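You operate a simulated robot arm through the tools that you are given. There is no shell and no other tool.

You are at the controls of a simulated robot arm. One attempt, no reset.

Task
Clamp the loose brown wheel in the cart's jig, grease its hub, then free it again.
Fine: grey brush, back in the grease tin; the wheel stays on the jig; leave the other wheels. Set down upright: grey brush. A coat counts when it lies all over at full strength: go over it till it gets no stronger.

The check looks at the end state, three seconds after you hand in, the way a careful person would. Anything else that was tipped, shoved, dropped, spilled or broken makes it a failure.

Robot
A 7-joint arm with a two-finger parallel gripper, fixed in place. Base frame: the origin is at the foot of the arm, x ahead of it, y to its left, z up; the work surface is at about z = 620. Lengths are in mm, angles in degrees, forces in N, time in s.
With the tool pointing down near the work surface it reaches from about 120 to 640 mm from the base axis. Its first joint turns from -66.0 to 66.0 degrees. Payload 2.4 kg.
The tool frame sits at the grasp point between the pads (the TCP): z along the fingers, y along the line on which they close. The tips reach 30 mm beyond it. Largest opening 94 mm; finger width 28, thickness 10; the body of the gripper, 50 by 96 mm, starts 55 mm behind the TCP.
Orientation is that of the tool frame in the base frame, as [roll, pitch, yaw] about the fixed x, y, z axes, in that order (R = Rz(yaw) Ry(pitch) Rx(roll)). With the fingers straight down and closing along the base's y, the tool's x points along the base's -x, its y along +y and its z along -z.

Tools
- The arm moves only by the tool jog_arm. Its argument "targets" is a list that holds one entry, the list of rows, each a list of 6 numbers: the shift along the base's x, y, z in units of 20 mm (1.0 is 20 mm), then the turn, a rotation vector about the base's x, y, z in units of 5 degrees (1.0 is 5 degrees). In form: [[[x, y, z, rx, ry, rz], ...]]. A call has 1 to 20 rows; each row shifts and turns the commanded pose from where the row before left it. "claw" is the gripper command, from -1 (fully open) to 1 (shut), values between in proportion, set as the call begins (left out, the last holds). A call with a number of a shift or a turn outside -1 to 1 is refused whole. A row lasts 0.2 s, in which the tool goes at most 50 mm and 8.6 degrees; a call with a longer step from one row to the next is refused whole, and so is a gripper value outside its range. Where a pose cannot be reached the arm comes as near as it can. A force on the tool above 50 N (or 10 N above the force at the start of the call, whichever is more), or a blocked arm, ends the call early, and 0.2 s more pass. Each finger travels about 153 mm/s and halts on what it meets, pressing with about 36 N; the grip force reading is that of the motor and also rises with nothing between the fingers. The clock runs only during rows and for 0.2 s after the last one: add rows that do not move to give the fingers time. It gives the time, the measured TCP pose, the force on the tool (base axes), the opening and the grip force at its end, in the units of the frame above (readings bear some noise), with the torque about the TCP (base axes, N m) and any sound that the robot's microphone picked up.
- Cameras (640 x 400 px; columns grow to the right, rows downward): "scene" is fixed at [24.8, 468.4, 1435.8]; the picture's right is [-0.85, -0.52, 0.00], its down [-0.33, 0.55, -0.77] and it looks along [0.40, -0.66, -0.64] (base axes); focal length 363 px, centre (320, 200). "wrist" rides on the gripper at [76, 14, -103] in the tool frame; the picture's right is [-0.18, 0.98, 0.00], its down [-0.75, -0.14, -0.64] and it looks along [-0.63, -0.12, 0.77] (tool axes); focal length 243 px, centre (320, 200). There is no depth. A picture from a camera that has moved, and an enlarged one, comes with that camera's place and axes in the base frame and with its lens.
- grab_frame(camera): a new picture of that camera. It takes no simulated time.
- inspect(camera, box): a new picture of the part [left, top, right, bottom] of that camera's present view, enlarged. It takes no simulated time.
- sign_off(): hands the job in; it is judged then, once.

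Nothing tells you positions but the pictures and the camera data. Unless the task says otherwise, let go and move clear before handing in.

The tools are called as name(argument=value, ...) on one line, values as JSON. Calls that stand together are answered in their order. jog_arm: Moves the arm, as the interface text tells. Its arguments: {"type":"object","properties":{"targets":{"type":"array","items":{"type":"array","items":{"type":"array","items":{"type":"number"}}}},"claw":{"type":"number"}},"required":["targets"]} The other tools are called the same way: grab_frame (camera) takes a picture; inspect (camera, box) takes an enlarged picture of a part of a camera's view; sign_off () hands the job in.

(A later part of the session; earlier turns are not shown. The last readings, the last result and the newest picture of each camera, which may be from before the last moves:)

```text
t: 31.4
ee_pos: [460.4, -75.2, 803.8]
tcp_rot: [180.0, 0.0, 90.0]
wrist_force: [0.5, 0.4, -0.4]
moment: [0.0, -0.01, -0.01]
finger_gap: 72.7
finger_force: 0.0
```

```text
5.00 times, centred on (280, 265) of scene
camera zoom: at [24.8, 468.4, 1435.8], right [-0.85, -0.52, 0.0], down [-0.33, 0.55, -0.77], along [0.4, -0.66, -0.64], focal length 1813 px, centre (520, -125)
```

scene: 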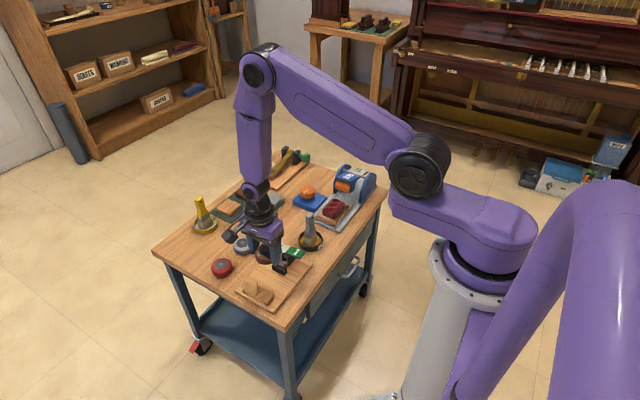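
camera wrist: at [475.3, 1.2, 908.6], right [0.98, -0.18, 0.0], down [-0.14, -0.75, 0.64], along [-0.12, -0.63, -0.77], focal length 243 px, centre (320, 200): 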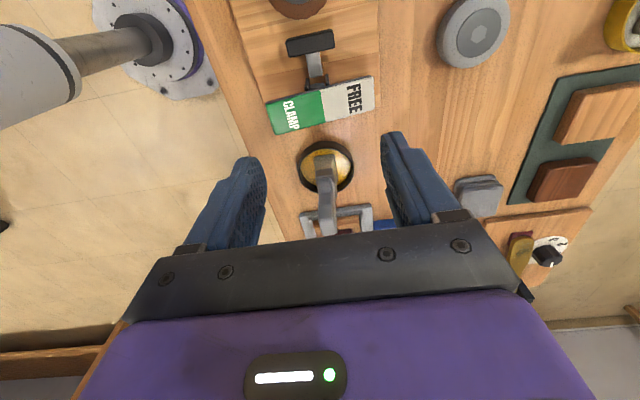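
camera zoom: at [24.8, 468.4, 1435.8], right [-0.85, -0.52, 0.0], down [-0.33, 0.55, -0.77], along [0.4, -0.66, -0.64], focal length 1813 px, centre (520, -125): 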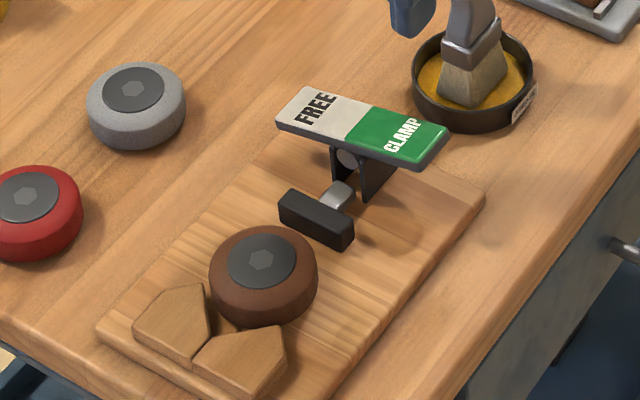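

The lever's CLAMP end is raised (about z 675, x≈411–460, y≈-78). I'll close the fingers and move above the CLAMP end to press it down.

jog_arm(targets=[[[-0.9, -0.12, 0, 0, 0, 0], [-0.85, 0, 0, 0, 0, 0], [0, 0, -0.9, 0, 0, 0], [0, 0, -0.9, 0, 0, 0], [0, 0, -0.9, 0, 0, 0], [0, 0, -0.9, 0, 0, 0], [0, 0, -0.5, 0, 0, 0], [0, 0, 0, 0, 0, 0]]], claw=1)

grab_frame(camera="wrist")

inspect(camera="scene", box=[250, 205, 330, 285])

```text
t: 33.2
ee_pos: [424.8, -78.4, 723.9]
tcp_rot: [180.0, 0.0, 89.9]
wrist_force: [-0.3, -0.4, -0.1]
moment: [0.0, 0.01, 0.01]
finger_gap: 0.0
finger_force: 33.3
```

```text
taken
camera wrist: at [439.3, -1.7, 826.9], right [0.98, -0.18, 0.0], down [-0.14, -0.75, 0.64], along [-0.12, -0.63, -0.77], focal length 243 px, centre (320, 200)
```

wrist: 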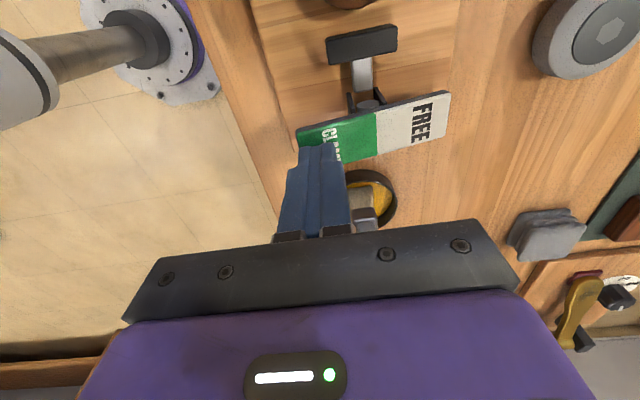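

```text
5.00 times, centred on (290, 245) of scene
camera zoom: at [24.8, 468.4, 1435.8], right [-0.85, -0.52, 0.0], down [-0.33, 0.55, -0.77], along [0.4, -0.66, -0.64], focal length 1813 px, centre (470, -25)
```

zoom: 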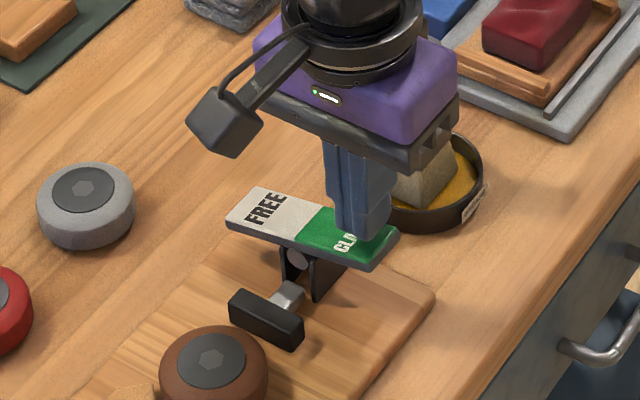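

The tips are above the green CLAMP end. Pressing down in small steps.

jog_arm(targets=[[[0, 0, -0.25, 0, 0, 0], [0, 0, -0.25, 0, 0, 0], [0, 0, -0.25, 0, 0, 0], [0, 0, -0.25, 0, 0, 0], [0, 0, 0, 0, 0, 0]]])

inspect(camera="scene", box=[250, 215, 330, 295])

```text
t: 34.4
ee_pos: [423.9, -75.5, 702.5]
tcp_rot: [-179.9, 0.0, 90.0]
wrist_force: [-0.6, 0.3, 1.0]
moment: [-0.01, 0.03, 0.03]
finger_gap: 0.1
finger_force: 33.3
```

```text
5.00 times, centred on (290, 255) of scene
camera zoom: at [24.8, 468.4, 1435.8], right [-0.85, -0.52, 0.0], down [-0.33, 0.55, -0.77], along [0.4, -0.66, -0.64], focal length 1813 px, centre (470, -75)
```

zoom: 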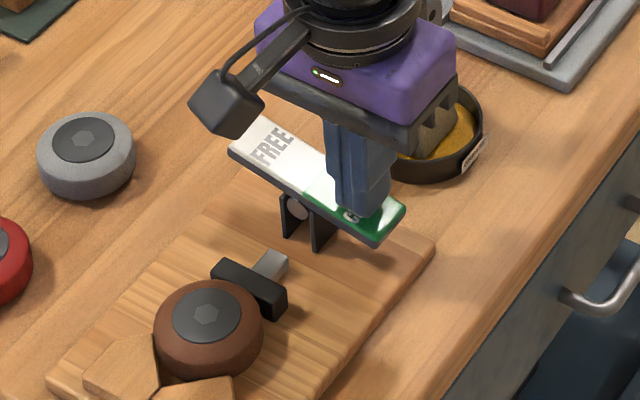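

The lever tipped and the pad has pushed forward to the wheel. Pressing a bit further to make sure it goes to the end of its travel.

jog_arm(targets=[[[0, 0, -0.15, 0, 0, 0], [0, 0, -0.15, 0, 0, 0], [0, 0, 0, 0, 0, 0]]])

inspect(camera="scene", box=[250, 215, 330, 295])

```text
t: 35.0
ee_pos: [424.8, -76.9, 700.4]
tcp_rot: [-179.9, -0.1, 90.0]
wrist_force: [-5.4, 1.2, 23.4]
moment: [0.03, -0.05, -0.02]
finger_gap: 0.0
finger_force: 33.3
stopped in row 2: the force on the tool passed its limit at 66 N (the readings are from after the stop); the commanded pose is now the measured one
```

```text
5.00 times, centred on (290, 255) of scene
camera zoom: at [24.3, 468.5, 1435.7], right [-0.85, -0.52, 0.0], down [-0.33, 0.55, -0.77], along [0.4, -0.66, -0.64], focal length 1813 px, centre (470, -75)
```

zoom: 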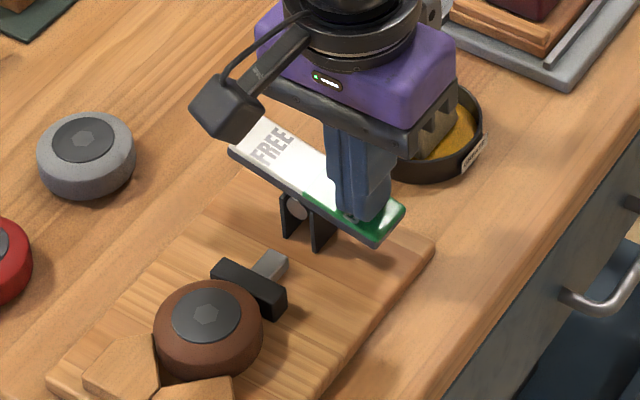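

The lever is at its end stop and the wheel is pushed into the V. Rising and checking that the clamp holds.

jog_arm(targets=[[[0, 0, 0.5, 0, 0, 0], [0, 0, 0.9, 0, 0, 0], [0, 0, 0.9, 0, 0, 0], [0, 0, 0.9, 0, 0, 0], [0, 0, 0.9, 0, 0, 0], [0, 0, 0.9, 0, 0, 0], [0, 0, 0.9, 0, 0, 0], [0, 0, 0.9, 0, 0, 0], [0, 0, 0, 0, 0, 0]]])

grab_frame(camera="wrist")

inspect(camera="wrist", box=[200, 0, 440, 180])

inspect(camera="scene", box=[240, 205, 340, 305])

```text
t: 37.0
ee_pos: [425.4, -75.9, 836.6]
tcp_rot: [-179.9, 0.1, 89.9]
wrist_force: [0.0, -1.2, 0.2]
moment: [0.04, -0.04, 0.01]
finger_gap: 0.1
finger_force: 33.2
```

```text
taken
camera wrist: at [440.2, 1.2, 939.4], right [0.98, -0.18, 0.0], down [-0.14, -0.75, 0.64], along [-0.12, -0.63, -0.77], focal length 243 px, centre (320, 200)
```

wrist: 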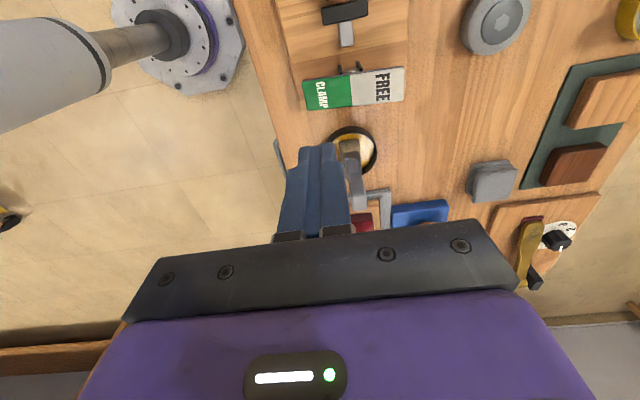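

```text
2.22 times, centred on (320, 90) of wrist
camera zoom: at [440.2, 1.2, 939.4], right [0.98, -0.18, 0.0], down [-0.14, -0.75, 0.64], along [-0.12, -0.63, -0.77], focal length 539 px, centre (320, 444)
```

zoom: 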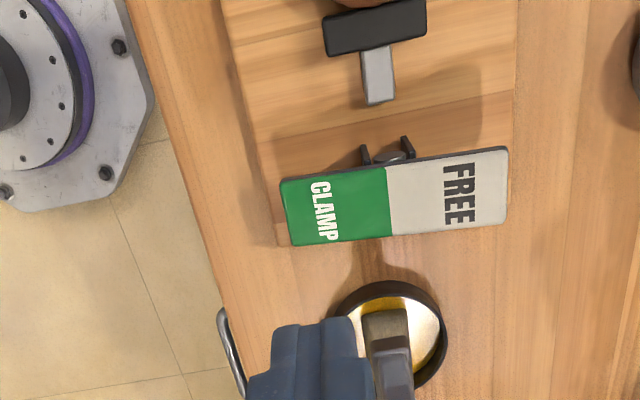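

```text
4.00 times, centred on (290, 255) of scene
camera zoom: at [24.8, 468.4, 1435.8], right [-0.85, -0.52, 0.0], down [-0.33, 0.55, -0.77], along [0.4, -0.66, -0.64], focal length 1450 px, centre (440, -20)
```

zoom: 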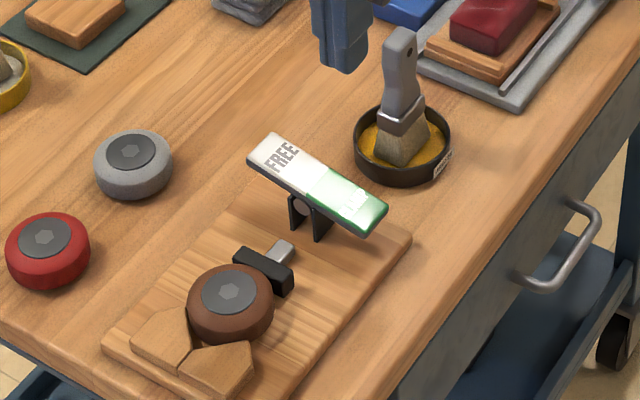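

The clamp holds by itself. Next is the grey brush; I'll open the fingers and look at it from above.

jog_arm(targets=[[[0.5, -0.6, 0.4, 0, 0, 0], [0.5, -0.6, 0.4, 0, 0, 0], [0.5, -0.6, 0.4, 0, 0, 0], [0, -0.6, 0.2, 0, 0, 0], [0, 0, 0, 0, 0, 0]]], claw=-0.5)

grab_frame(camera="wrist")

inspect(camera="wrist", box=[220, 40, 420, 190])

inspect(camera="scene", box=[285, 195, 345, 255])

```text
t: 38.2
ee_pos: [456.9, -123.3, 864.7]
tcp_rot: [-179.9, -0.1, 90.0]
wrist_force: [-0.5, 0.5, 0.3]
moment: [0.0, -0.03, -0.04]
finger_gap: 70.7
finger_force: 0.1
```

```text
taken
camera wrist: at [470.3, -47.6, 967.5], right [0.98, -0.18, 0.0], down [-0.14, -0.75, 0.64], along [-0.12, -0.63, -0.77], focal length 243 px, centre (320, 200)
```

wrist: 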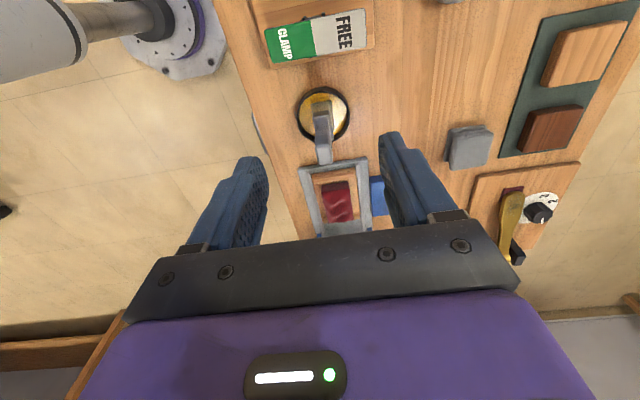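

```text
2.67 times, centred on (320, 115) of wrist
camera zoom: at [470.3, -47.6, 967.5], right [0.98, -0.18, 0.0], down [-0.14, -0.75, 0.64], along [-0.12, -0.63, -0.77], focal length 647 px, centre (320, 427)
```

zoom: 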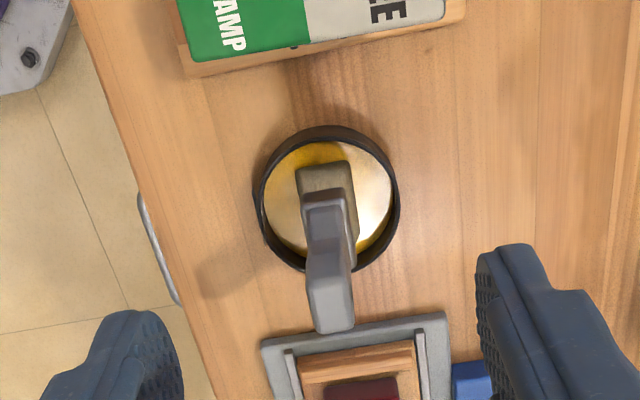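

```text
6.67 times, centred on (315, 225) of scene
camera zoom: at [24.8, 468.4, 1435.8], right [-0.85, -0.52, 0.0], down [-0.33, 0.55, -0.77], along [0.4, -0.66, -0.64], focal length 2417 px, centre (353, 33)
```

zoom: 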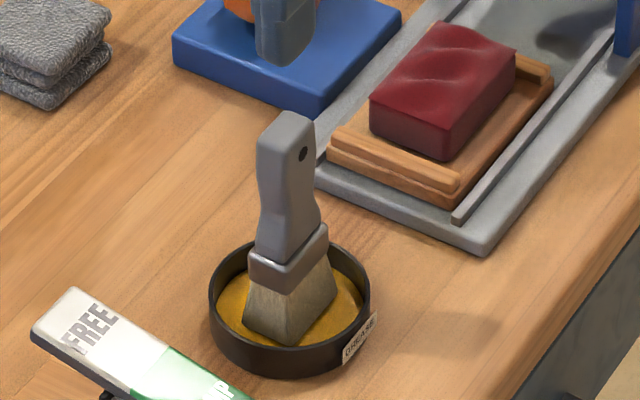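

The tin is labelled GREASE and the grey brush stands upright in it, handle centred near (451, -170) with its top about z≈755. Moving above the handle to verify alignment.

jog_arm(targets=[[[-0.15, -0.75, -0.7, 0, 0, 0], [-0.15, -0.75, -0.7, 0, 0, 0], [0, -0.75, -0.7, 0, 0, 0], [0, 0, -0.7, 0, 0, 0], [0, 0, 0, 0, 0, 0]]])

grab_frame(camera="wrist")

inspect(camera="wrist", box=[240, 80, 400, 200])

inspect(camera="scene", box=[275, 175, 355, 255])

```text
t: 39.4
ee_pos: [447.9, -169.4, 807.9]
tcp_rot: [-179.8, 0.0, 90.0]
wrist_force: [0.3, -0.1, -0.1]
moment: [-0.01, 0.02, 0.0]
finger_gap: 70.4
finger_force: 0.1
```

```text
taken
camera wrist: at [463.0, -93.6, 911.4], right [0.98, -0.18, 0.0], down [-0.14, -0.75, 0.64], along [-0.12, -0.63, -0.77], focal length 243 px, centre (320, 200)
```

wrist: 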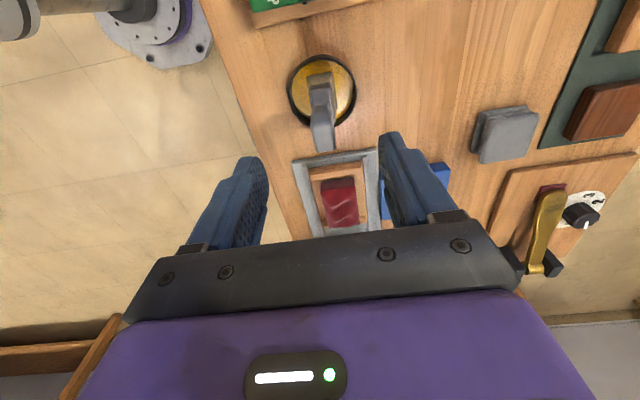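

```text
3.33 times, centred on (320, 140) of wrist
camera zoom: at [463.0, -93.6, 911.4], right [0.98, -0.18, 0.0], down [-0.14, -0.75, 0.64], along [-0.12, -0.63, -0.77], focal length 809 px, centre (320, 400)
```

zoom: 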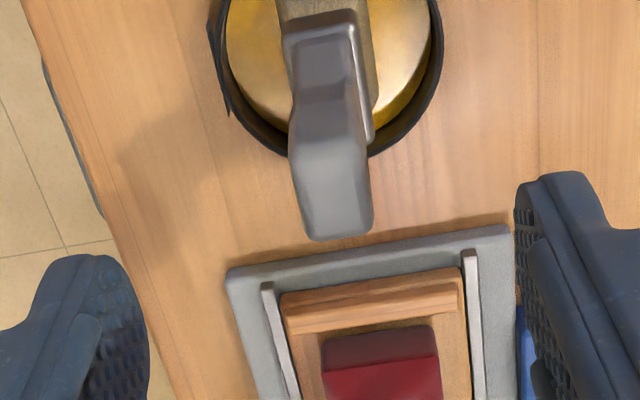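

```text
5.00 times, centred on (315, 215) of scene
camera zoom: at [24.8, 468.4, 1435.8], right [-0.85, -0.52, 0.0], down [-0.33, 0.55, -0.77], along [0.4, -0.66, -0.64], focal length 1813 px, centre (345, 125)
```

zoom: 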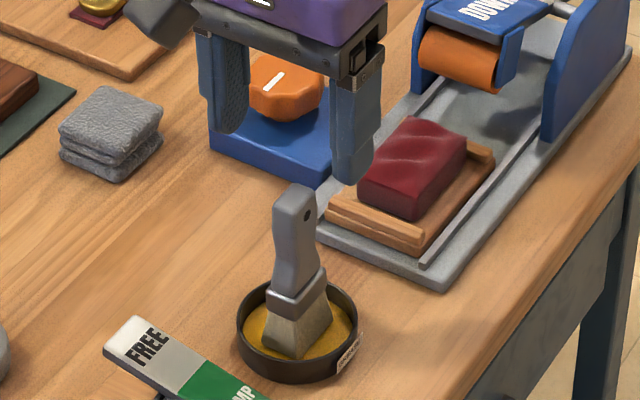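

The handle is centred near (451, -172), spanning z≈673–748. Descending with fingers straddling it along x to TCP z≈716.

jog_arm(targets=[[[0.1, -0.12, -0.8, 0, 0, 0], [0, 0, -0.8, 0, 0, 0], [0, 0, -0.8, 0, 0, 0], [0, 0, -0.8, 0, 0, 0], [0, 0, -0.8, 0, 0, 0], [0, 0, -0.6, 0, 0, 0], [0, 0, 0, 0, 0, 0], [0, 0, 0, 0, 0, 0]]])

grab_frame(camera="wrist")

inspect(camera="scene", box=[275, 175, 355, 255])

```text
t: 41.2
ee_pos: [451.5, -171.7, 714.9]
tcp_rot: [-179.9, 0.0, 90.0]
wrist_force: [-0.2, -0.4, 1.0]
moment: [-0.01, -0.03, 0.0]
finger_gap: 70.1
finger_force: 0.1
```

```text
taken
camera wrist: at [466.8, -96.3, 819.0], right [0.98, -0.18, 0.0], down [-0.14, -0.75, 0.64], along [-0.12, -0.63, -0.77], focal length 243 px, centre (320, 200)
```

wrist: 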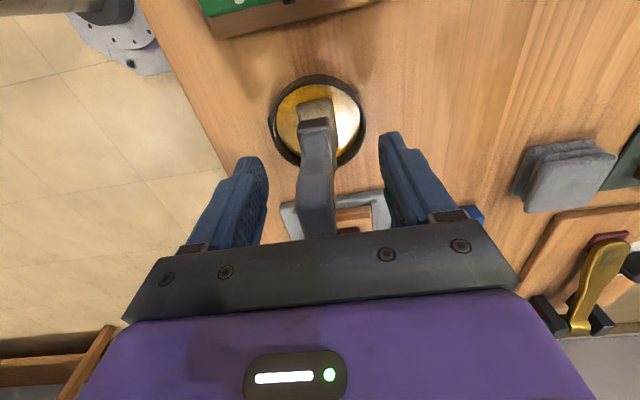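

```text
5.00 times, centred on (315, 215) of scene
camera zoom: at [24.8, 468.4, 1435.8], right [-0.85, -0.52, 0.0], down [-0.33, 0.55, -0.77], along [0.4, -0.66, -0.64], focal length 1813 px, centre (345, 125)
```

zoom: 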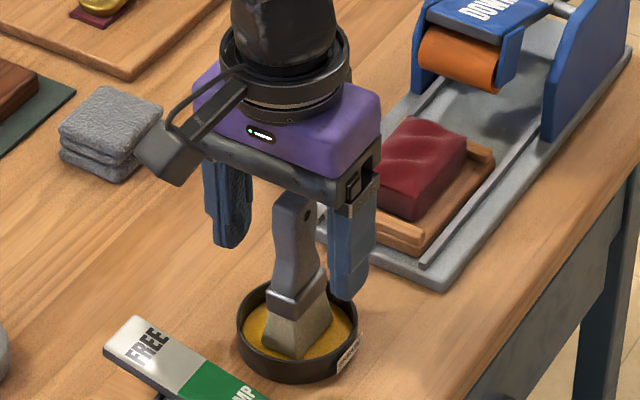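

The handle is centred between the fingers. Closing on it.

jog_arm(targets=[[[0, 0, 0, 0, 0, 0], [0, 0, 0, 0, 0, 0], [0, 0, 0, 0, 0, 0]]], claw=1)

jog_arm(targets=[[[0, 0, 0.2, 0, 0, 0], [0, 0, 0.3, 0, 0, 0], [0, 0, 0, 0, 0, 0]]])

inspect(camera="scene", box=[275, 175, 355, 255])

grab_frame(camera="wrist")

```text
t: 42.0
ee_pos: [451.6, -171.9, 715.0]
tcp_rot: [-179.9, 0.0, 90.0]
wrist_force: [0.4, -0.9, -0.7]
moment: [-0.01, 0.01, 0.01]
finger_gap: 20.9
finger_force: 36.3
```

```text
t: 42.8
ee_pos: [450.9, -172.1, 725.8]
tcp_rot: [-179.9, 0.0, 89.9]
wrist_force: [-0.2, -0.3, -0.9]
moment: [-0.04, 0.01, 0.0]
finger_gap: 20.8
finger_force: 35.7
```

```text
5.00 times, centred on (315, 215) of scene
camera zoom: at [24.8, 468.4, 1435.8], right [-0.85, -0.52, 0.0], down [-0.33, 0.55, -0.77], along [0.4, -0.66, -0.64], focal length 1813 px, centre (345, 125)
```

zoom: 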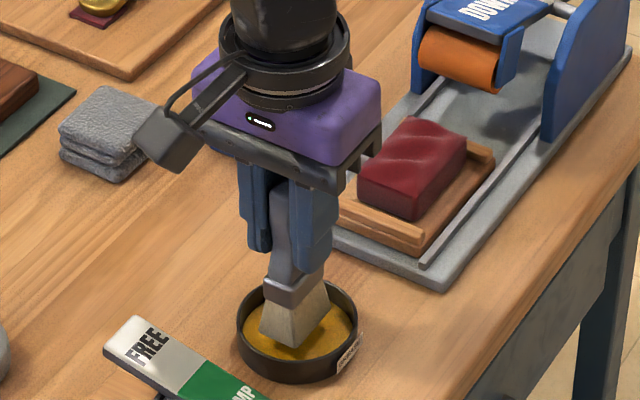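

```text
taken
camera wrist: at [466.3, -95.7, 828.6], right [0.98, -0.18, 0.0], down [-0.14, -0.75, 0.64], along [-0.12, -0.63, -0.77], focal length 243 px, centre (320, 200)
```

wrist: 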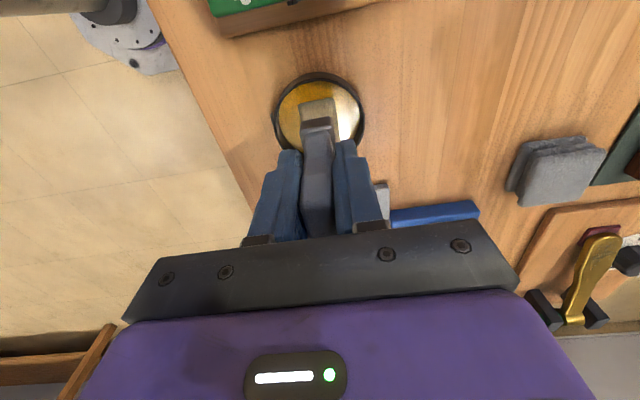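

The brush is held (gap 20.8 mm), resting grip height was TCP z≈715. I'll lift it out and carry it high over to the hub.

jog_arm(targets=[[[0, 0, 0.6, 0, 0, 0], [0, 0, 0.9, 0, 0, 0], [0, 0, 0.9, 0, 0, 0], [0, 0, 0.9, 0, 0, 0], [0, 0, 0.9, 0, 0, 0], [0, 0, 0.8, 0, 0, 0], [0, 0, 0, 0, 0, 0]]])

inspect(camera="scene", box=[255, 155, 355, 255])

grab_frame(camera="wrist")

```text
t: 44.4
ee_pos: [450.6, -172.3, 825.9]
tcp_rot: [-179.9, -0.1, 89.9]
wrist_force: [0.3, -0.4, -0.7]
moment: [-0.01, 0.01, 0.0]
finger_gap: 20.8
finger_force: 35.8
```

```text
4.00 times, centred on (305, 205) of scene
camera zoom: at [24.8, 468.4, 1435.8], right [-0.85, -0.52, 0.0], down [-0.33, 0.55, -0.77], along [0.4, -0.66, -0.64], focal length 1450 px, centre (380, 180)
```

zoom: 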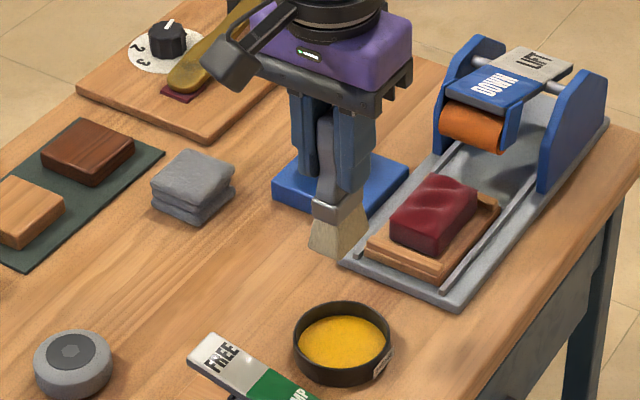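

```text
taken
camera wrist: at [465.4, -96.0, 928.9], right [0.98, -0.18, 0.0], down [-0.14, -0.75, 0.64], along [-0.12, -0.63, -0.77], focal length 243 px, centre (320, 200)
```

wrist: 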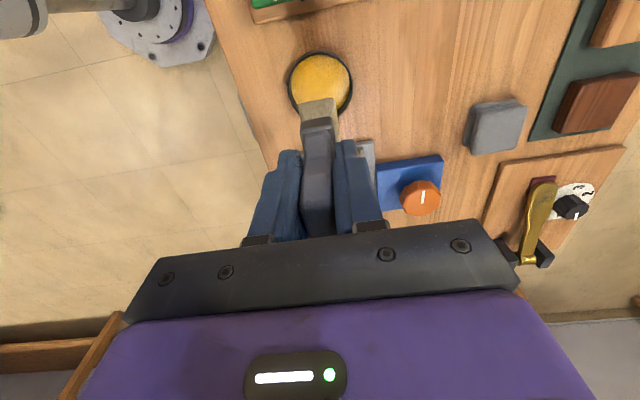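

Checking whether the bristles actually carry grease, and measuring the tin.

inspect(camera="scene", box=[290, 195, 330, 255])

inspect(camera="wrist", box=[260, 30, 380, 170])

inspect(camera="scene", box=[240, 235, 310, 305])

```text
6.67 times, centred on (310, 225) of scene
camera zoom: at [24.8, 468.4, 1435.8], right [-0.85, -0.52, 0.0], down [-0.33, 0.55, -0.77], along [0.4, -0.66, -0.64], focal length 2417 px, centre (387, 33)
```

zoom: 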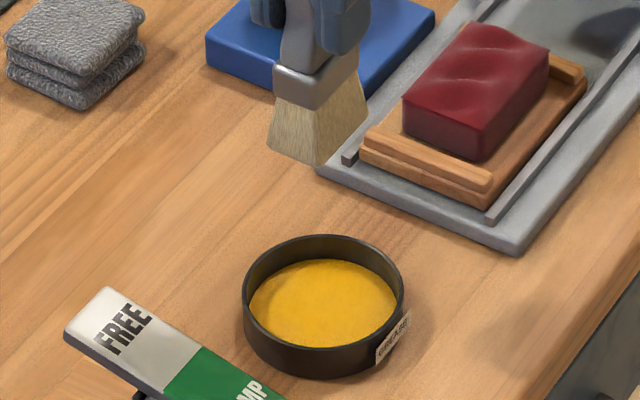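

```text
2.86 times, centred on (320, 100) of wrist
camera zoom: at [465.4, -96.0, 928.9], right [0.98, -0.18, 0.0], down [-0.14, -0.75, 0.64], along [-0.12, -0.63, -0.77], focal length 693 px, centre (320, 486)
```

zoom: 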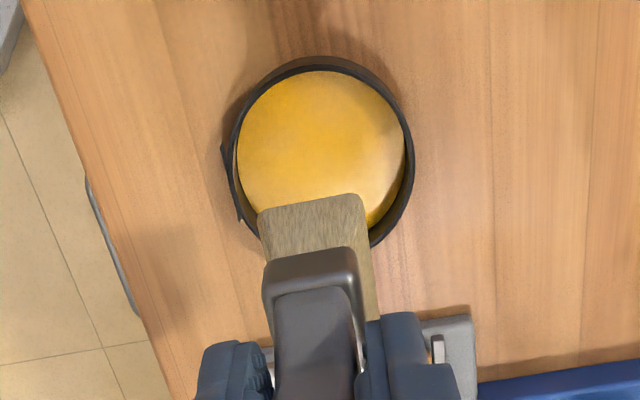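

```text
5.71 times, centred on (275, 270) of scene
camera zoom: at [24.8, 468.4, 1435.8], right [-0.85, -0.52, 0.0], down [-0.33, 0.55, -0.77], along [0.4, -0.66, -0.64], focal length 2072 px, centre (577, -200)
```

zoom: 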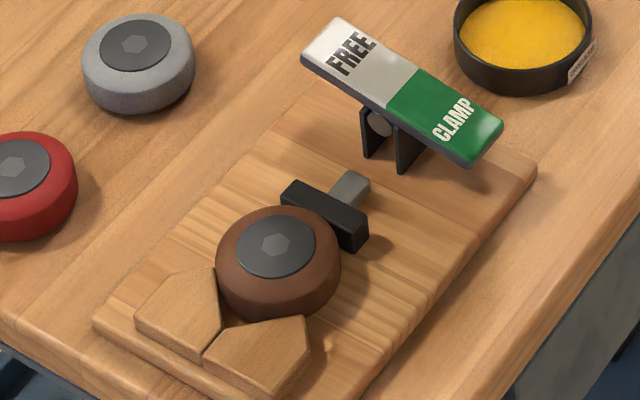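

The tin is full of yellow grease; the bristles measure about 28×31 mm and look nearly clean, but I'll first try them on the hub at (460.5, 23.5) and dip if needed. Moving over.

jog_arm(targets=[[[0.05, 0.98, 0, 0, 0, 0], [0.05, 0.98, 0, 0, 0, 0], [0.05, 0.98, 0, 0, 0, 0], [0.05, 0.98, 0, 0, 0, 0], [0.05, 0.98, 0, 0, 0, 0], [0.05, 0.98, 0, 0, 0, 0], [0.05, 0.98, 0, 0, 0, 0], [0.05, 0.98, 0, 0, 0, 0], [0.05, 0.98, 0, 0, 0, 0], [0.05, 0.98, 0, 0, 0, 0], [0, 0, -0.8, 0, 0, 0], [0, 0, -0.8, 0, 0, 0], [0, 0, -0.6, 0, 0, 0], [0, 0, 0, 0, 0, 0]]])

grab_frame(camera="wrist")

inspect(camera="wrist", box=[240, 60, 400, 180])

inspect(camera="scene", box=[230, 225, 310, 305])

```text
t: 47.4
ee_pos: [461.5, 25.2, 782.6]
tcp_rot: [-179.9, -0.1, 90.0]
wrist_force: [0.1, 0.2, -0.5]
moment: [-0.03, 0.01, -0.03]
finger_gap: 20.8
finger_force: 35.6
```

```text
taken
camera wrist: at [476.2, 100.5, 885.0], right [0.98, -0.18, 0.0], down [-0.14, -0.75, 0.64], along [-0.12, -0.63, -0.77], focal length 243 px, centre (320, 200)
```

wrist: 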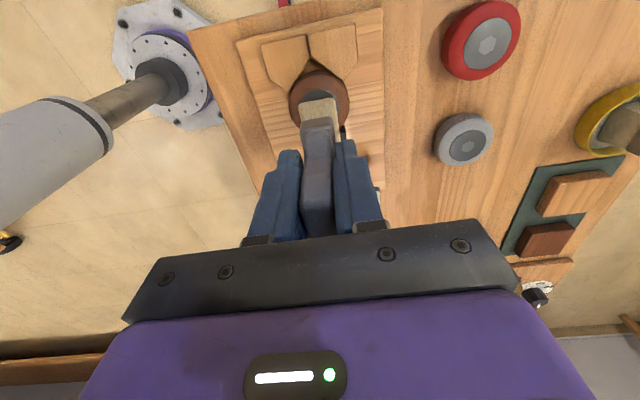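

```text
3.33 times, centred on (320, 120) of wrist
camera zoom: at [476.2, 100.5, 885.0], right [0.98, -0.18, 0.0], down [-0.14, -0.75, 0.64], along [-0.12, -0.63, -0.77], focal length 809 px, centre (320, 467)
```

zoom: 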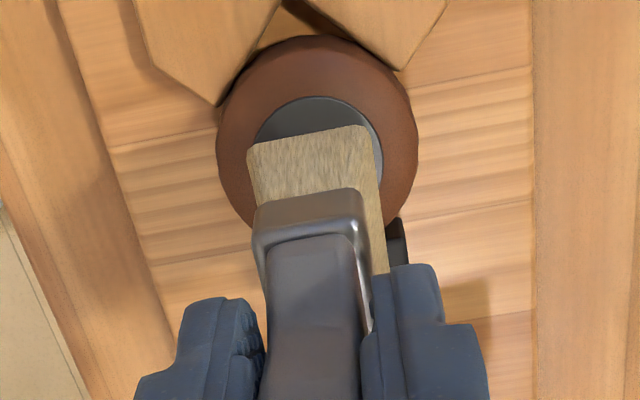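

```text
5.00 times, centred on (270, 265) of scene
camera zoom: at [24.8, 468.4, 1435.8], right [-0.85, -0.52, 0.0], down [-0.33, 0.55, -0.77], along [0.4, -0.66, -0.64], focal length 1813 px, centre (570, -125)
```

zoom: 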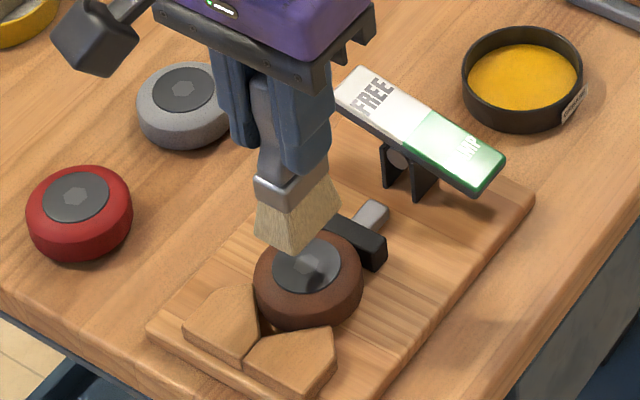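

The brush is centred over the hub. Lowering to just above expected contact (TCP z≈751), then feeling gently.

jog_arm(targets=[[[-0.03, -0.06, -0.5, 0, 0, 0], [0, 0, -0.5, 0, 0, 0], [0, 0, -0.3, 0, 0, 0], [0, 0, 0, 0, 0, 0]]])

jog_arm(targets=[[[0, 0, -0.1, 0, 0, 0], [0, 0, -0.1, 0, 0, 0], [0, 0, 0, 0, 0, 0]]])

inspect(camera="scene", box=[240, 235, 300, 295])

```text
t: 48.4
ee_pos: [460.7, 22.7, 755.2]
tcp_rot: [-179.9, 0.0, 90.0]
wrist_force: [0.7, 0.2, -0.3]
moment: [0.03, 0.01, -0.03]
finger_gap: 20.6
finger_force: 35.8
```

```text
t: 49.2
ee_pos: [461.0, 22.1, 752.1]
tcp_rot: [-179.9, 0.1, 90.0]
wrist_force: [-0.1, 0.5, -1.5]
moment: [-0.02, -0.01, 0.0]
finger_gap: 21.0
finger_force: 35.0
```

```text
6.67 times, centred on (270, 265) of scene
camera zoom: at [24.8, 468.4, 1435.8], right [-0.85, -0.52, 0.0], down [-0.33, 0.55, -0.77], along [0.4, -0.66, -0.64], focal length 2417 px, centre (653, -233)
```

zoom: 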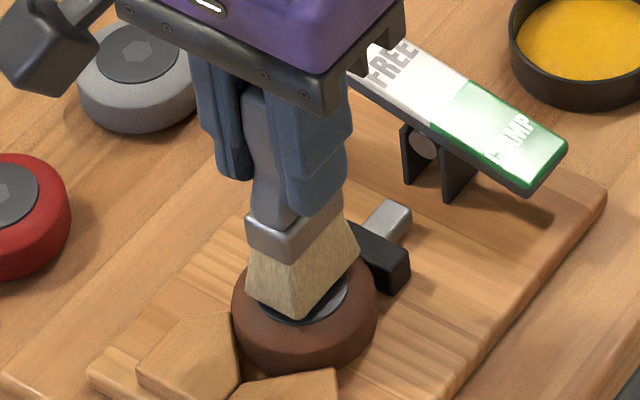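

Almost touching. Continuing millimetre by millimetre.

jog_arm(targets=[[[0, 0, -0.06, 0, 0, 0], [0, 0, 0, 0, 0, 0]]])

jog_arm(targets=[[[0, 0, -0.06, 0, 0, 0], [0, 0, 0, 0, 0, 0]]])

jog_arm(targets=[[[0, 0, -0.06, 0, 0, 0], [0, 0, 0, 0, 0, 0]]])

```text
t: 49.8
ee_pos: [460.2, 22.6, 750.2]
tcp_rot: [-179.8, 0.0, 89.9]
wrist_force: [0.1, -0.3, -1.2]
moment: [0.0, -0.01, 0.01]
finger_gap: 20.5
finger_force: 35.7
```

```text
t: 50.4
ee_pos: [461.6, 23.3, 748.1]
tcp_rot: [-179.8, 0.0, 90.0]
wrist_force: [0.4, 0.2, -1.1]
moment: [0.01, 0.0, 0.01]
finger_gap: 20.7
finger_force: 36.6
```

```text
t: 51.0
ee_pos: [461.4, 22.5, 748.4]
tcp_rot: [179.9, -0.1, 90.0]
wrist_force: [-2.3, 1.6, 26.1]
moment: [0.08, 0.15, 0.02]
finger_gap: 20.8
finger_force: 35.6
```

Contact with the hub at about TCP z 748. Easing off half a millimetre and doing the first strokes.

jog_arm(targets=[[[0, 0, 0.02, 0, 0, 0], [0.15, 0, 0, 0, 0, 0], [0.2, 0, 0, 0, 0, 0], [-0.2, 0, 0, 0, 0, 0], [-0.2, 0, 0, 0, 0, 0], [-0.2, 0, 0, 0, 0, 0], [-0.1, 0, 0, 0, 0, 0], [0.35, 0, 0, 0, 0, 0], [0, 0, 0, 0, 0, 0]]])

inspect(camera="scene", box=[240, 235, 300, 295])

inspect(camera="wrist", box=[240, 60, 400, 180])

```text
t: 53.0
ee_pos: [460.1, 23.2, 748.5]
tcp_rot: [-179.9, 0.1, 90.0]
wrist_force: [0.0, 1.2, -0.8]
moment: [-0.03, 0.01, -0.01]
finger_gap: 20.8
finger_force: 35.7
```

```text
6.67 times, centred on (270, 265) of scene
camera zoom: at [24.8, 468.4, 1435.8], right [-0.85, -0.52, 0.0], down [-0.33, 0.55, -0.77], along [0.4, -0.66, -0.64], focal length 2417 px, centre (653, -233)
```

zoom: 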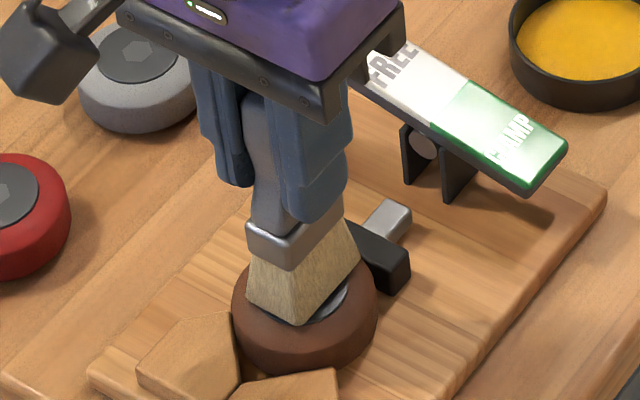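

```text
3.33 times, centred on (320, 120) of wrist
camera zoom: at [475.3, 98.8, 852.1], right [0.98, -0.18, 0.0], down [-0.14, -0.75, 0.64], along [-0.12, -0.63, -0.77], focal length 809 px, centre (320, 467)
```

zoom: 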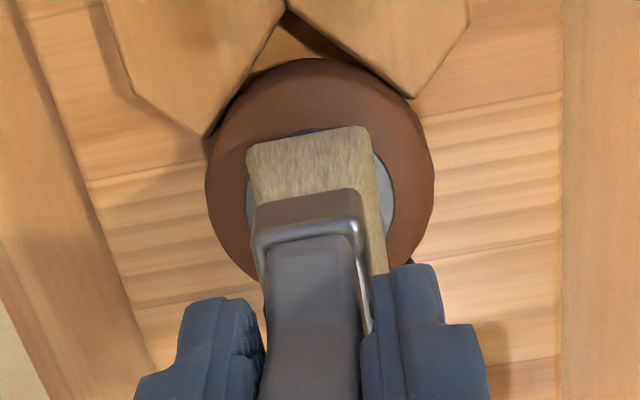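

Force dropped to zero, so that pass may not have touched. I'll repeat with slightly firmer contact before judging whether a dip is needed.

jog_arm(targets=[[[0, 0, -0.035, 0, 0, 0], [0.15, 0, 0, 0, 0, 0], [0.15, 0, 0, 0, 0, 0], [-0.2, 0, 0, 0, 0, 0], [-0.2, 0, 0, 0, 0, 0], [-0.2, 0, 0, 0, 0, 0], [0.15, 0, 0, 0, 0, 0], [0.15, 0, 0, 0, 0, 0], [0, 0, 0, 0, 0, 0]]])

jog_arm(targets=[[[0, 0, 0.5, 0, 0, 0], [0, 0, 0.8, 0, 0, 0], [0, 0, 0.8, 0, 0, 0], [0, 0, 0, 0, 0, 0]]])

inspect(camera="scene", box=[240, 235, 300, 295])

inspect(camera="wrist", box=[240, 60, 400, 180])

```text
t: 55.0
ee_pos: [458.4, 23.7, 746.7]
tcp_rot: [-179.5, 0.0, 90.0]
wrist_force: [-10.6, -0.2, 17.3]
moment: [-0.04, 0.94, -0.03]
finger_gap: 20.9
finger_force: 36.3
```

```text
t: 56.0
ee_pos: [458.7, 23.0, 791.3]
tcp_rot: [-179.9, 0.0, 90.0]
wrist_force: [0.1, 0.5, -0.3]
moment: [0.01, 0.01, 0.04]
finger_gap: 20.7
finger_force: 36.3
```

```text
6.67 times, centred on (270, 265) of scene
camera zoom: at [24.8, 468.4, 1435.8], right [-0.85, -0.52, 0.0], down [-0.33, 0.55, -0.77], along [0.4, -0.66, -0.64], focal length 2417 px, centre (653, -233)
```

zoom: 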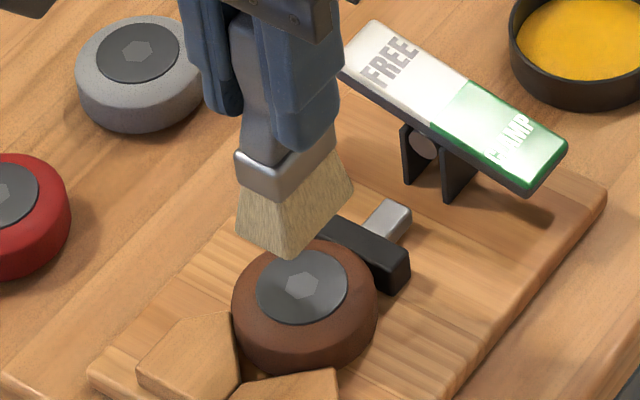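

```text
3.33 times, centred on (320, 120) of wrist
camera zoom: at [474.0, 99.8, 894.0], right [0.98, -0.18, 0.0], down [-0.14, -0.75, 0.64], along [-0.12, -0.63, -0.77], focal length 809 px, centre (320, 467)
```

zoom: 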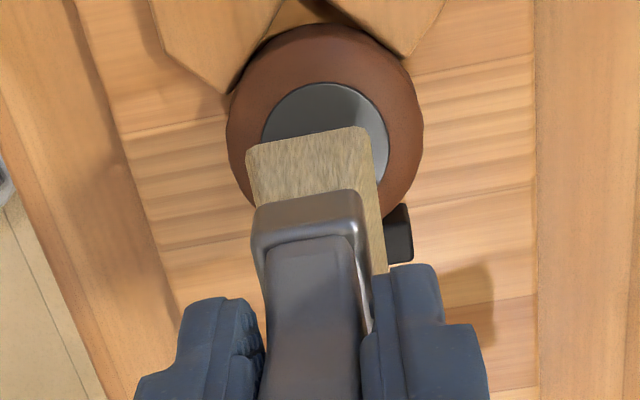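

The hub is still bare, so the brush needs loading. Going back to the tin to dip it.

jog_arm(targets=[[[0, 0, 0.9, 0, 0, 0], [0, 0, 0.8, 0, 0, 0], [-0.035, -0.975, 0, 0, 0, 0], [-0.035, -0.975, 0, 0, 0, 0], [-0.035, -0.975, 0, 0, 0, 0], [-0.035, -0.975, 0, 0, 0, 0], [-0.035, -0.975, 0, 0, 0, 0], [-0.035, -0.975, 0, 0, 0, 0], [-0.035, -0.975, 0, 0, 0, 0], [-0.035, -0.975, 0, 0, 0, 0], [-0.035, -0.975, 0, 0, 0, 0], [-0.035, -0.975, 0, 0, 0, 0], [0, 0, 0, 0, 0, 0], [0, 0, 0, 0, 0, 0]]])

grab_frame(camera="wrist")

inspect(camera="wrist", box=[260, 30, 380, 170])

```text
t: 59.0
ee_pos: [452.9, -173.1, 824.2]
tcp_rot: [-179.9, 0.0, 90.0]
wrist_force: [-0.1, -0.3, -0.1]
moment: [0.02, -0.02, 0.0]
finger_gap: 20.6
finger_force: 36.4
```

```text
taken
camera wrist: at [466.6, -96.7, 928.1], right [0.98, -0.18, 0.0], down [-0.14, -0.75, 0.64], along [-0.12, -0.63, -0.77], focal length 243 px, centre (320, 200)
```

wrist: 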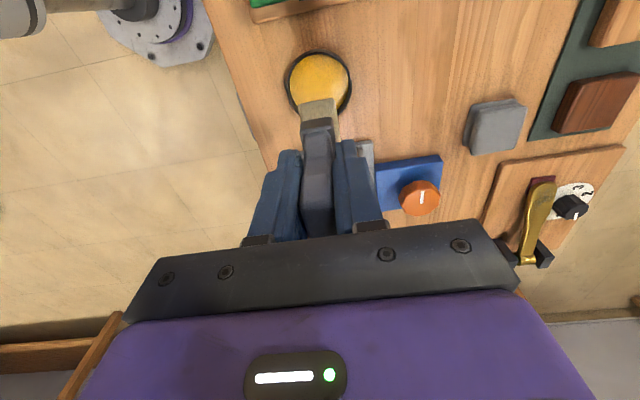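

```text
2.86 times, centred on (320, 100) of wrist
camera zoom: at [466.6, -96.7, 928.1], right [0.98, -0.18, 0.0], down [-0.14, -0.75, 0.64], along [-0.12, -0.63, -0.77], focal length 693 px, centre (320, 486)
```

zoom: 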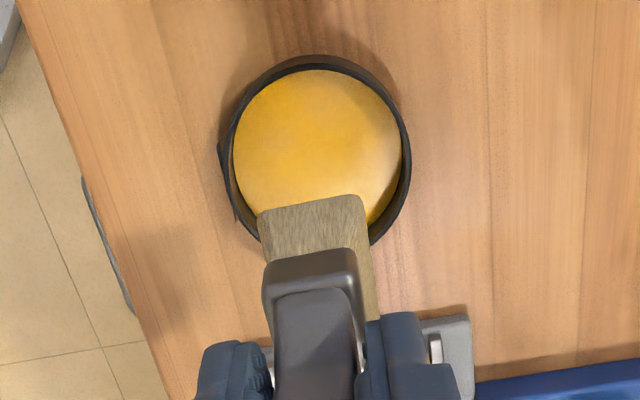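

The tin's centre is at about (451.5, -169.5). Lowering the brush straight into it.

jog_arm(targets=[[[-0.05, 0.12, -0.9, 0, 0, 0], [0, 0, -0.9, 0, 0, 0], [0, 0, -0.9, 0, 0, 0], [0, 0, -0.9, 0, 0, 0], [0, 0, -0.9, 0, 0, 0], [0, 0, -0.6, 0, 0, 0], [0, 0, -0.15, 0, 0, 0], [0, 0, 0, 0, 0, 0]]])

inspect(camera="scene", box=[285, 195, 345, 255])

inspect(camera="wrist", box=[240, 40, 400, 180])

```text
t: 60.8
ee_pos: [452.4, -169.7, 719.2]
tcp_rot: [-179.9, 0.0, 90.0]
wrist_force: [-0.5, -1.0, -1.9]
moment: [0.03, -0.01, 0.03]
finger_gap: 20.8
finger_force: 36.0
```

```text
6.67 times, centred on (315, 225) of scene
camera zoom: at [24.8, 468.4, 1435.8], right [-0.85, -0.52, 0.0], down [-0.33, 0.55, -0.77], along [0.4, -0.66, -0.64], focal length 2417 px, centre (353, 33)
```

zoom: 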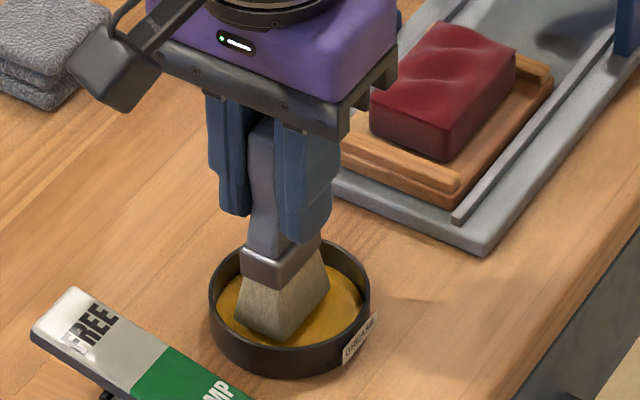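

```text
2.86 times, centred on (320, 110) of wrist
camera zoom: at [467.3, -93.6, 822.2], right [0.98, -0.18, 0.0], down [-0.14, -0.75, 0.64], along [-0.12, -0.63, -0.77], focal length 693 px, centre (320, 457)
```

zoom: 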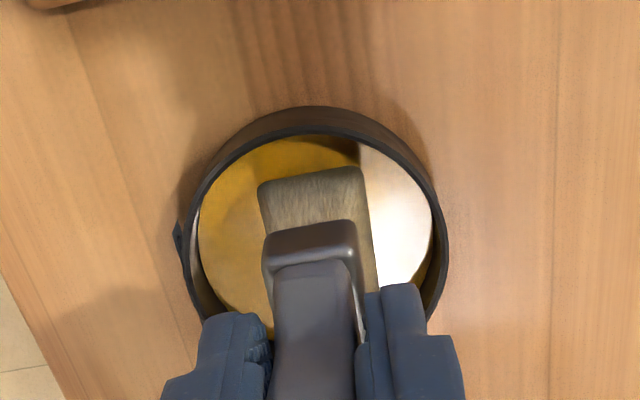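

The brush is just above the grease. Pressing down in to contact and moving it a little.

jog_arm(targets=[[[0, 0, -0.1, 0, 0, 0], [0, 0, -0.07, 0, 0, 0], [0, 0, 0, 0, 0, 0]]])

jog_arm(targets=[[[0, 0, -0.05, 0, 0, 0], [0, 0, 0, 0, 0, 0]]])

jog_arm(targets=[[[0, 0, -0.05, 0, 0, 0], [0, 0, 0, 0, 0, 0]]])

inspect(camera="scene", box=[285, 195, 345, 255])

```text
t: 61.6
ee_pos: [452.8, -170.2, 716.0]
tcp_rot: [-179.9, -0.1, 90.0]
wrist_force: [0.8, 0.1, -0.8]
moment: [-0.01, 0.03, -0.03]
finger_gap: 20.9
finger_force: 36.2
```

```text
t: 62.2
ee_pos: [451.7, -170.5, 714.4]
tcp_rot: [-179.9, -0.1, 89.9]
wrist_force: [-2.1, 1.9, 13.9]
moment: [0.22, 0.12, 0.03]
finger_gap: 20.9
finger_force: 35.9
```

```text
t: 62.8
ee_pos: [453.2, -169.6, 715.2]
tcp_rot: [-179.9, 0.0, 90.1]
wrist_force: [-6.4, 1.8, 37.5]
moment: [0.1, 0.25, 0.03]
finger_gap: 20.4
finger_force: 35.6
```

```text
6.67 times, centred on (315, 225) of scene
camera zoom: at [24.1, 468.7, 1435.7], right [-0.85, -0.52, 0.0], down [-0.33, 0.55, -0.77], along [0.4, -0.66, -0.64], focal length 2417 px, centre (353, 33)
```

zoom: 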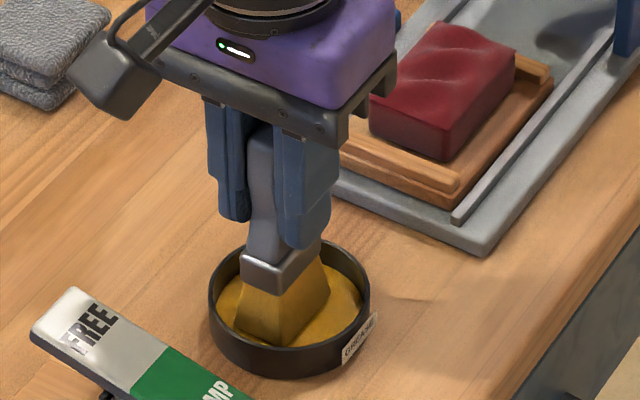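

The bristles turned yellow: the brush is loaded. Lifting and carrying back to the hub.

jog_arm(targets=[[[0, 0, 0.3, 0, 0, 0], [0, 0, 0.7, 0, 0, 0], [0, 0, 0.9, 0, 0, 0], [0, 0, 0.9, 0, 0, 0], [0, 0, 0.9, 0, 0, 0], [0, 0, 0.9, 0, 0, 0], [0, 0, 0.9, 0, 0, 0], [0, 0, 0, 0, 0, 0]]])

jog_arm(targets=[[[0.045, 0.97, 0, 0, 0, 0], [0.045, 0.97, 0, 0, 0, 0], [0.045, 0.97, 0, 0, 0, 0], [0.045, 0.97, 0, 0, 0, 0], [0.045, 0.97, 0, 0, 0, 0], [0.045, 0.97, 0, 0, 0, 0], [0.045, 0.97, 0, 0, 0, 0], [0.045, 0.97, 0, 0, 0, 0], [0.045, 0.97, 0, 0, 0, 0], [0.045, 0.97, 0, 0, 0, 0], [0, 0, -0.8, 0, 0, 0], [0, 0, -0.8, 0, 0, 0], [0, 0, -0.8, 0, 0, 0], [0, 0, 0, 0, 0, 0], [0, 0, 0, 0, 0, 0]]])

grab_frame(camera="scene")

inspect(camera="wrist", box=[240, 60, 400, 180])

```text
t: 64.6
ee_pos: [449.9, -167.7, 823.5]
tcp_rot: [-179.9, 0.0, 90.0]
wrist_force: [0.6, -0.1, -0.7]
moment: [0.0, 0.02, -0.02]
finger_gap: 20.6
finger_force: 35.9
```

```text
t: 67.8
ee_pos: [462.5, 25.0, 776.4]
tcp_rot: [-179.9, 0.0, 90.0]
wrist_force: [0.4, 0.1, -0.7]
moment: [-0.02, 0.03, -0.02]
finger_gap: 20.7
finger_force: 35.7
```

```text
taken
```

scene: 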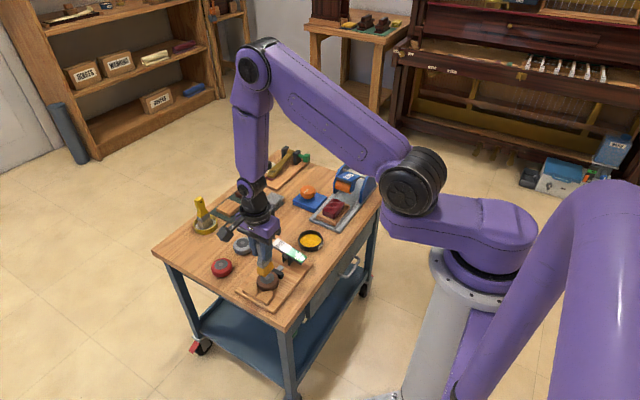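

```text
3.33 times, centred on (320, 120) of wrist
camera zoom: at [476.7, 100.5, 879.3], right [0.98, -0.18, 0.0], down [-0.14, -0.75, 0.64], along [-0.12, -0.63, -0.77], focal length 809 px, centre (320, 467)
```

zoom: 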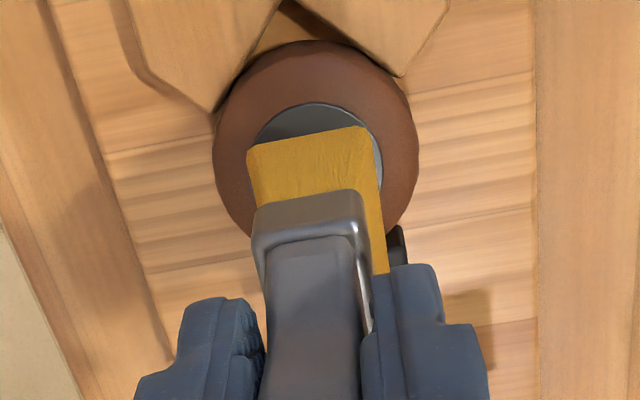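

The loaded brush hovers over the hub. Correcting by a millimetre or two and lowering to contact.

jog_arm(targets=[[[-0.08, -0.07, -0.4, 0, 0, 0], [0, 0, -0.4, 0, 0, 0], [0, 0, -0.4, 0, 0, 0], [0, 0, -0.1, 0, 0, 0], [0, 0, 0, 0, 0, 0]]])

jog_arm(targets=[[[0, 0, -0.07, 0, 0, 0], [0, 0, 0, 0, 0, 0]]])

jog_arm(targets=[[[0, 0, -0.04, 0, 0, 0], [0, 0, 0, 0, 0, 0]]])

```text
t: 69.0
ee_pos: [459.0, 23.6, 751.2]
tcp_rot: [-179.9, 0.1, 90.0]
wrist_force: [0.7, 0.0, -1.8]
moment: [-0.01, -0.01, 0.0]
finger_gap: 20.8
finger_force: 35.8
```

```text
t: 69.6
ee_pos: [459.6, 23.0, 749.0]
tcp_rot: [-179.9, 0.1, 89.9]
wrist_force: [0.5, 0.3, -0.1]
moment: [-0.01, -0.02, 0.0]
finger_gap: 20.8
finger_force: 35.8
```

```text
t: 70.2
ee_pos: [460.0, 23.4, 747.4]
tcp_rot: [179.9, -0.1, 90.0]
wrist_force: [-1.3, 0.8, 15.7]
moment: [0.06, 0.19, -0.04]
finger_gap: 21.0
finger_force: 35.9
```

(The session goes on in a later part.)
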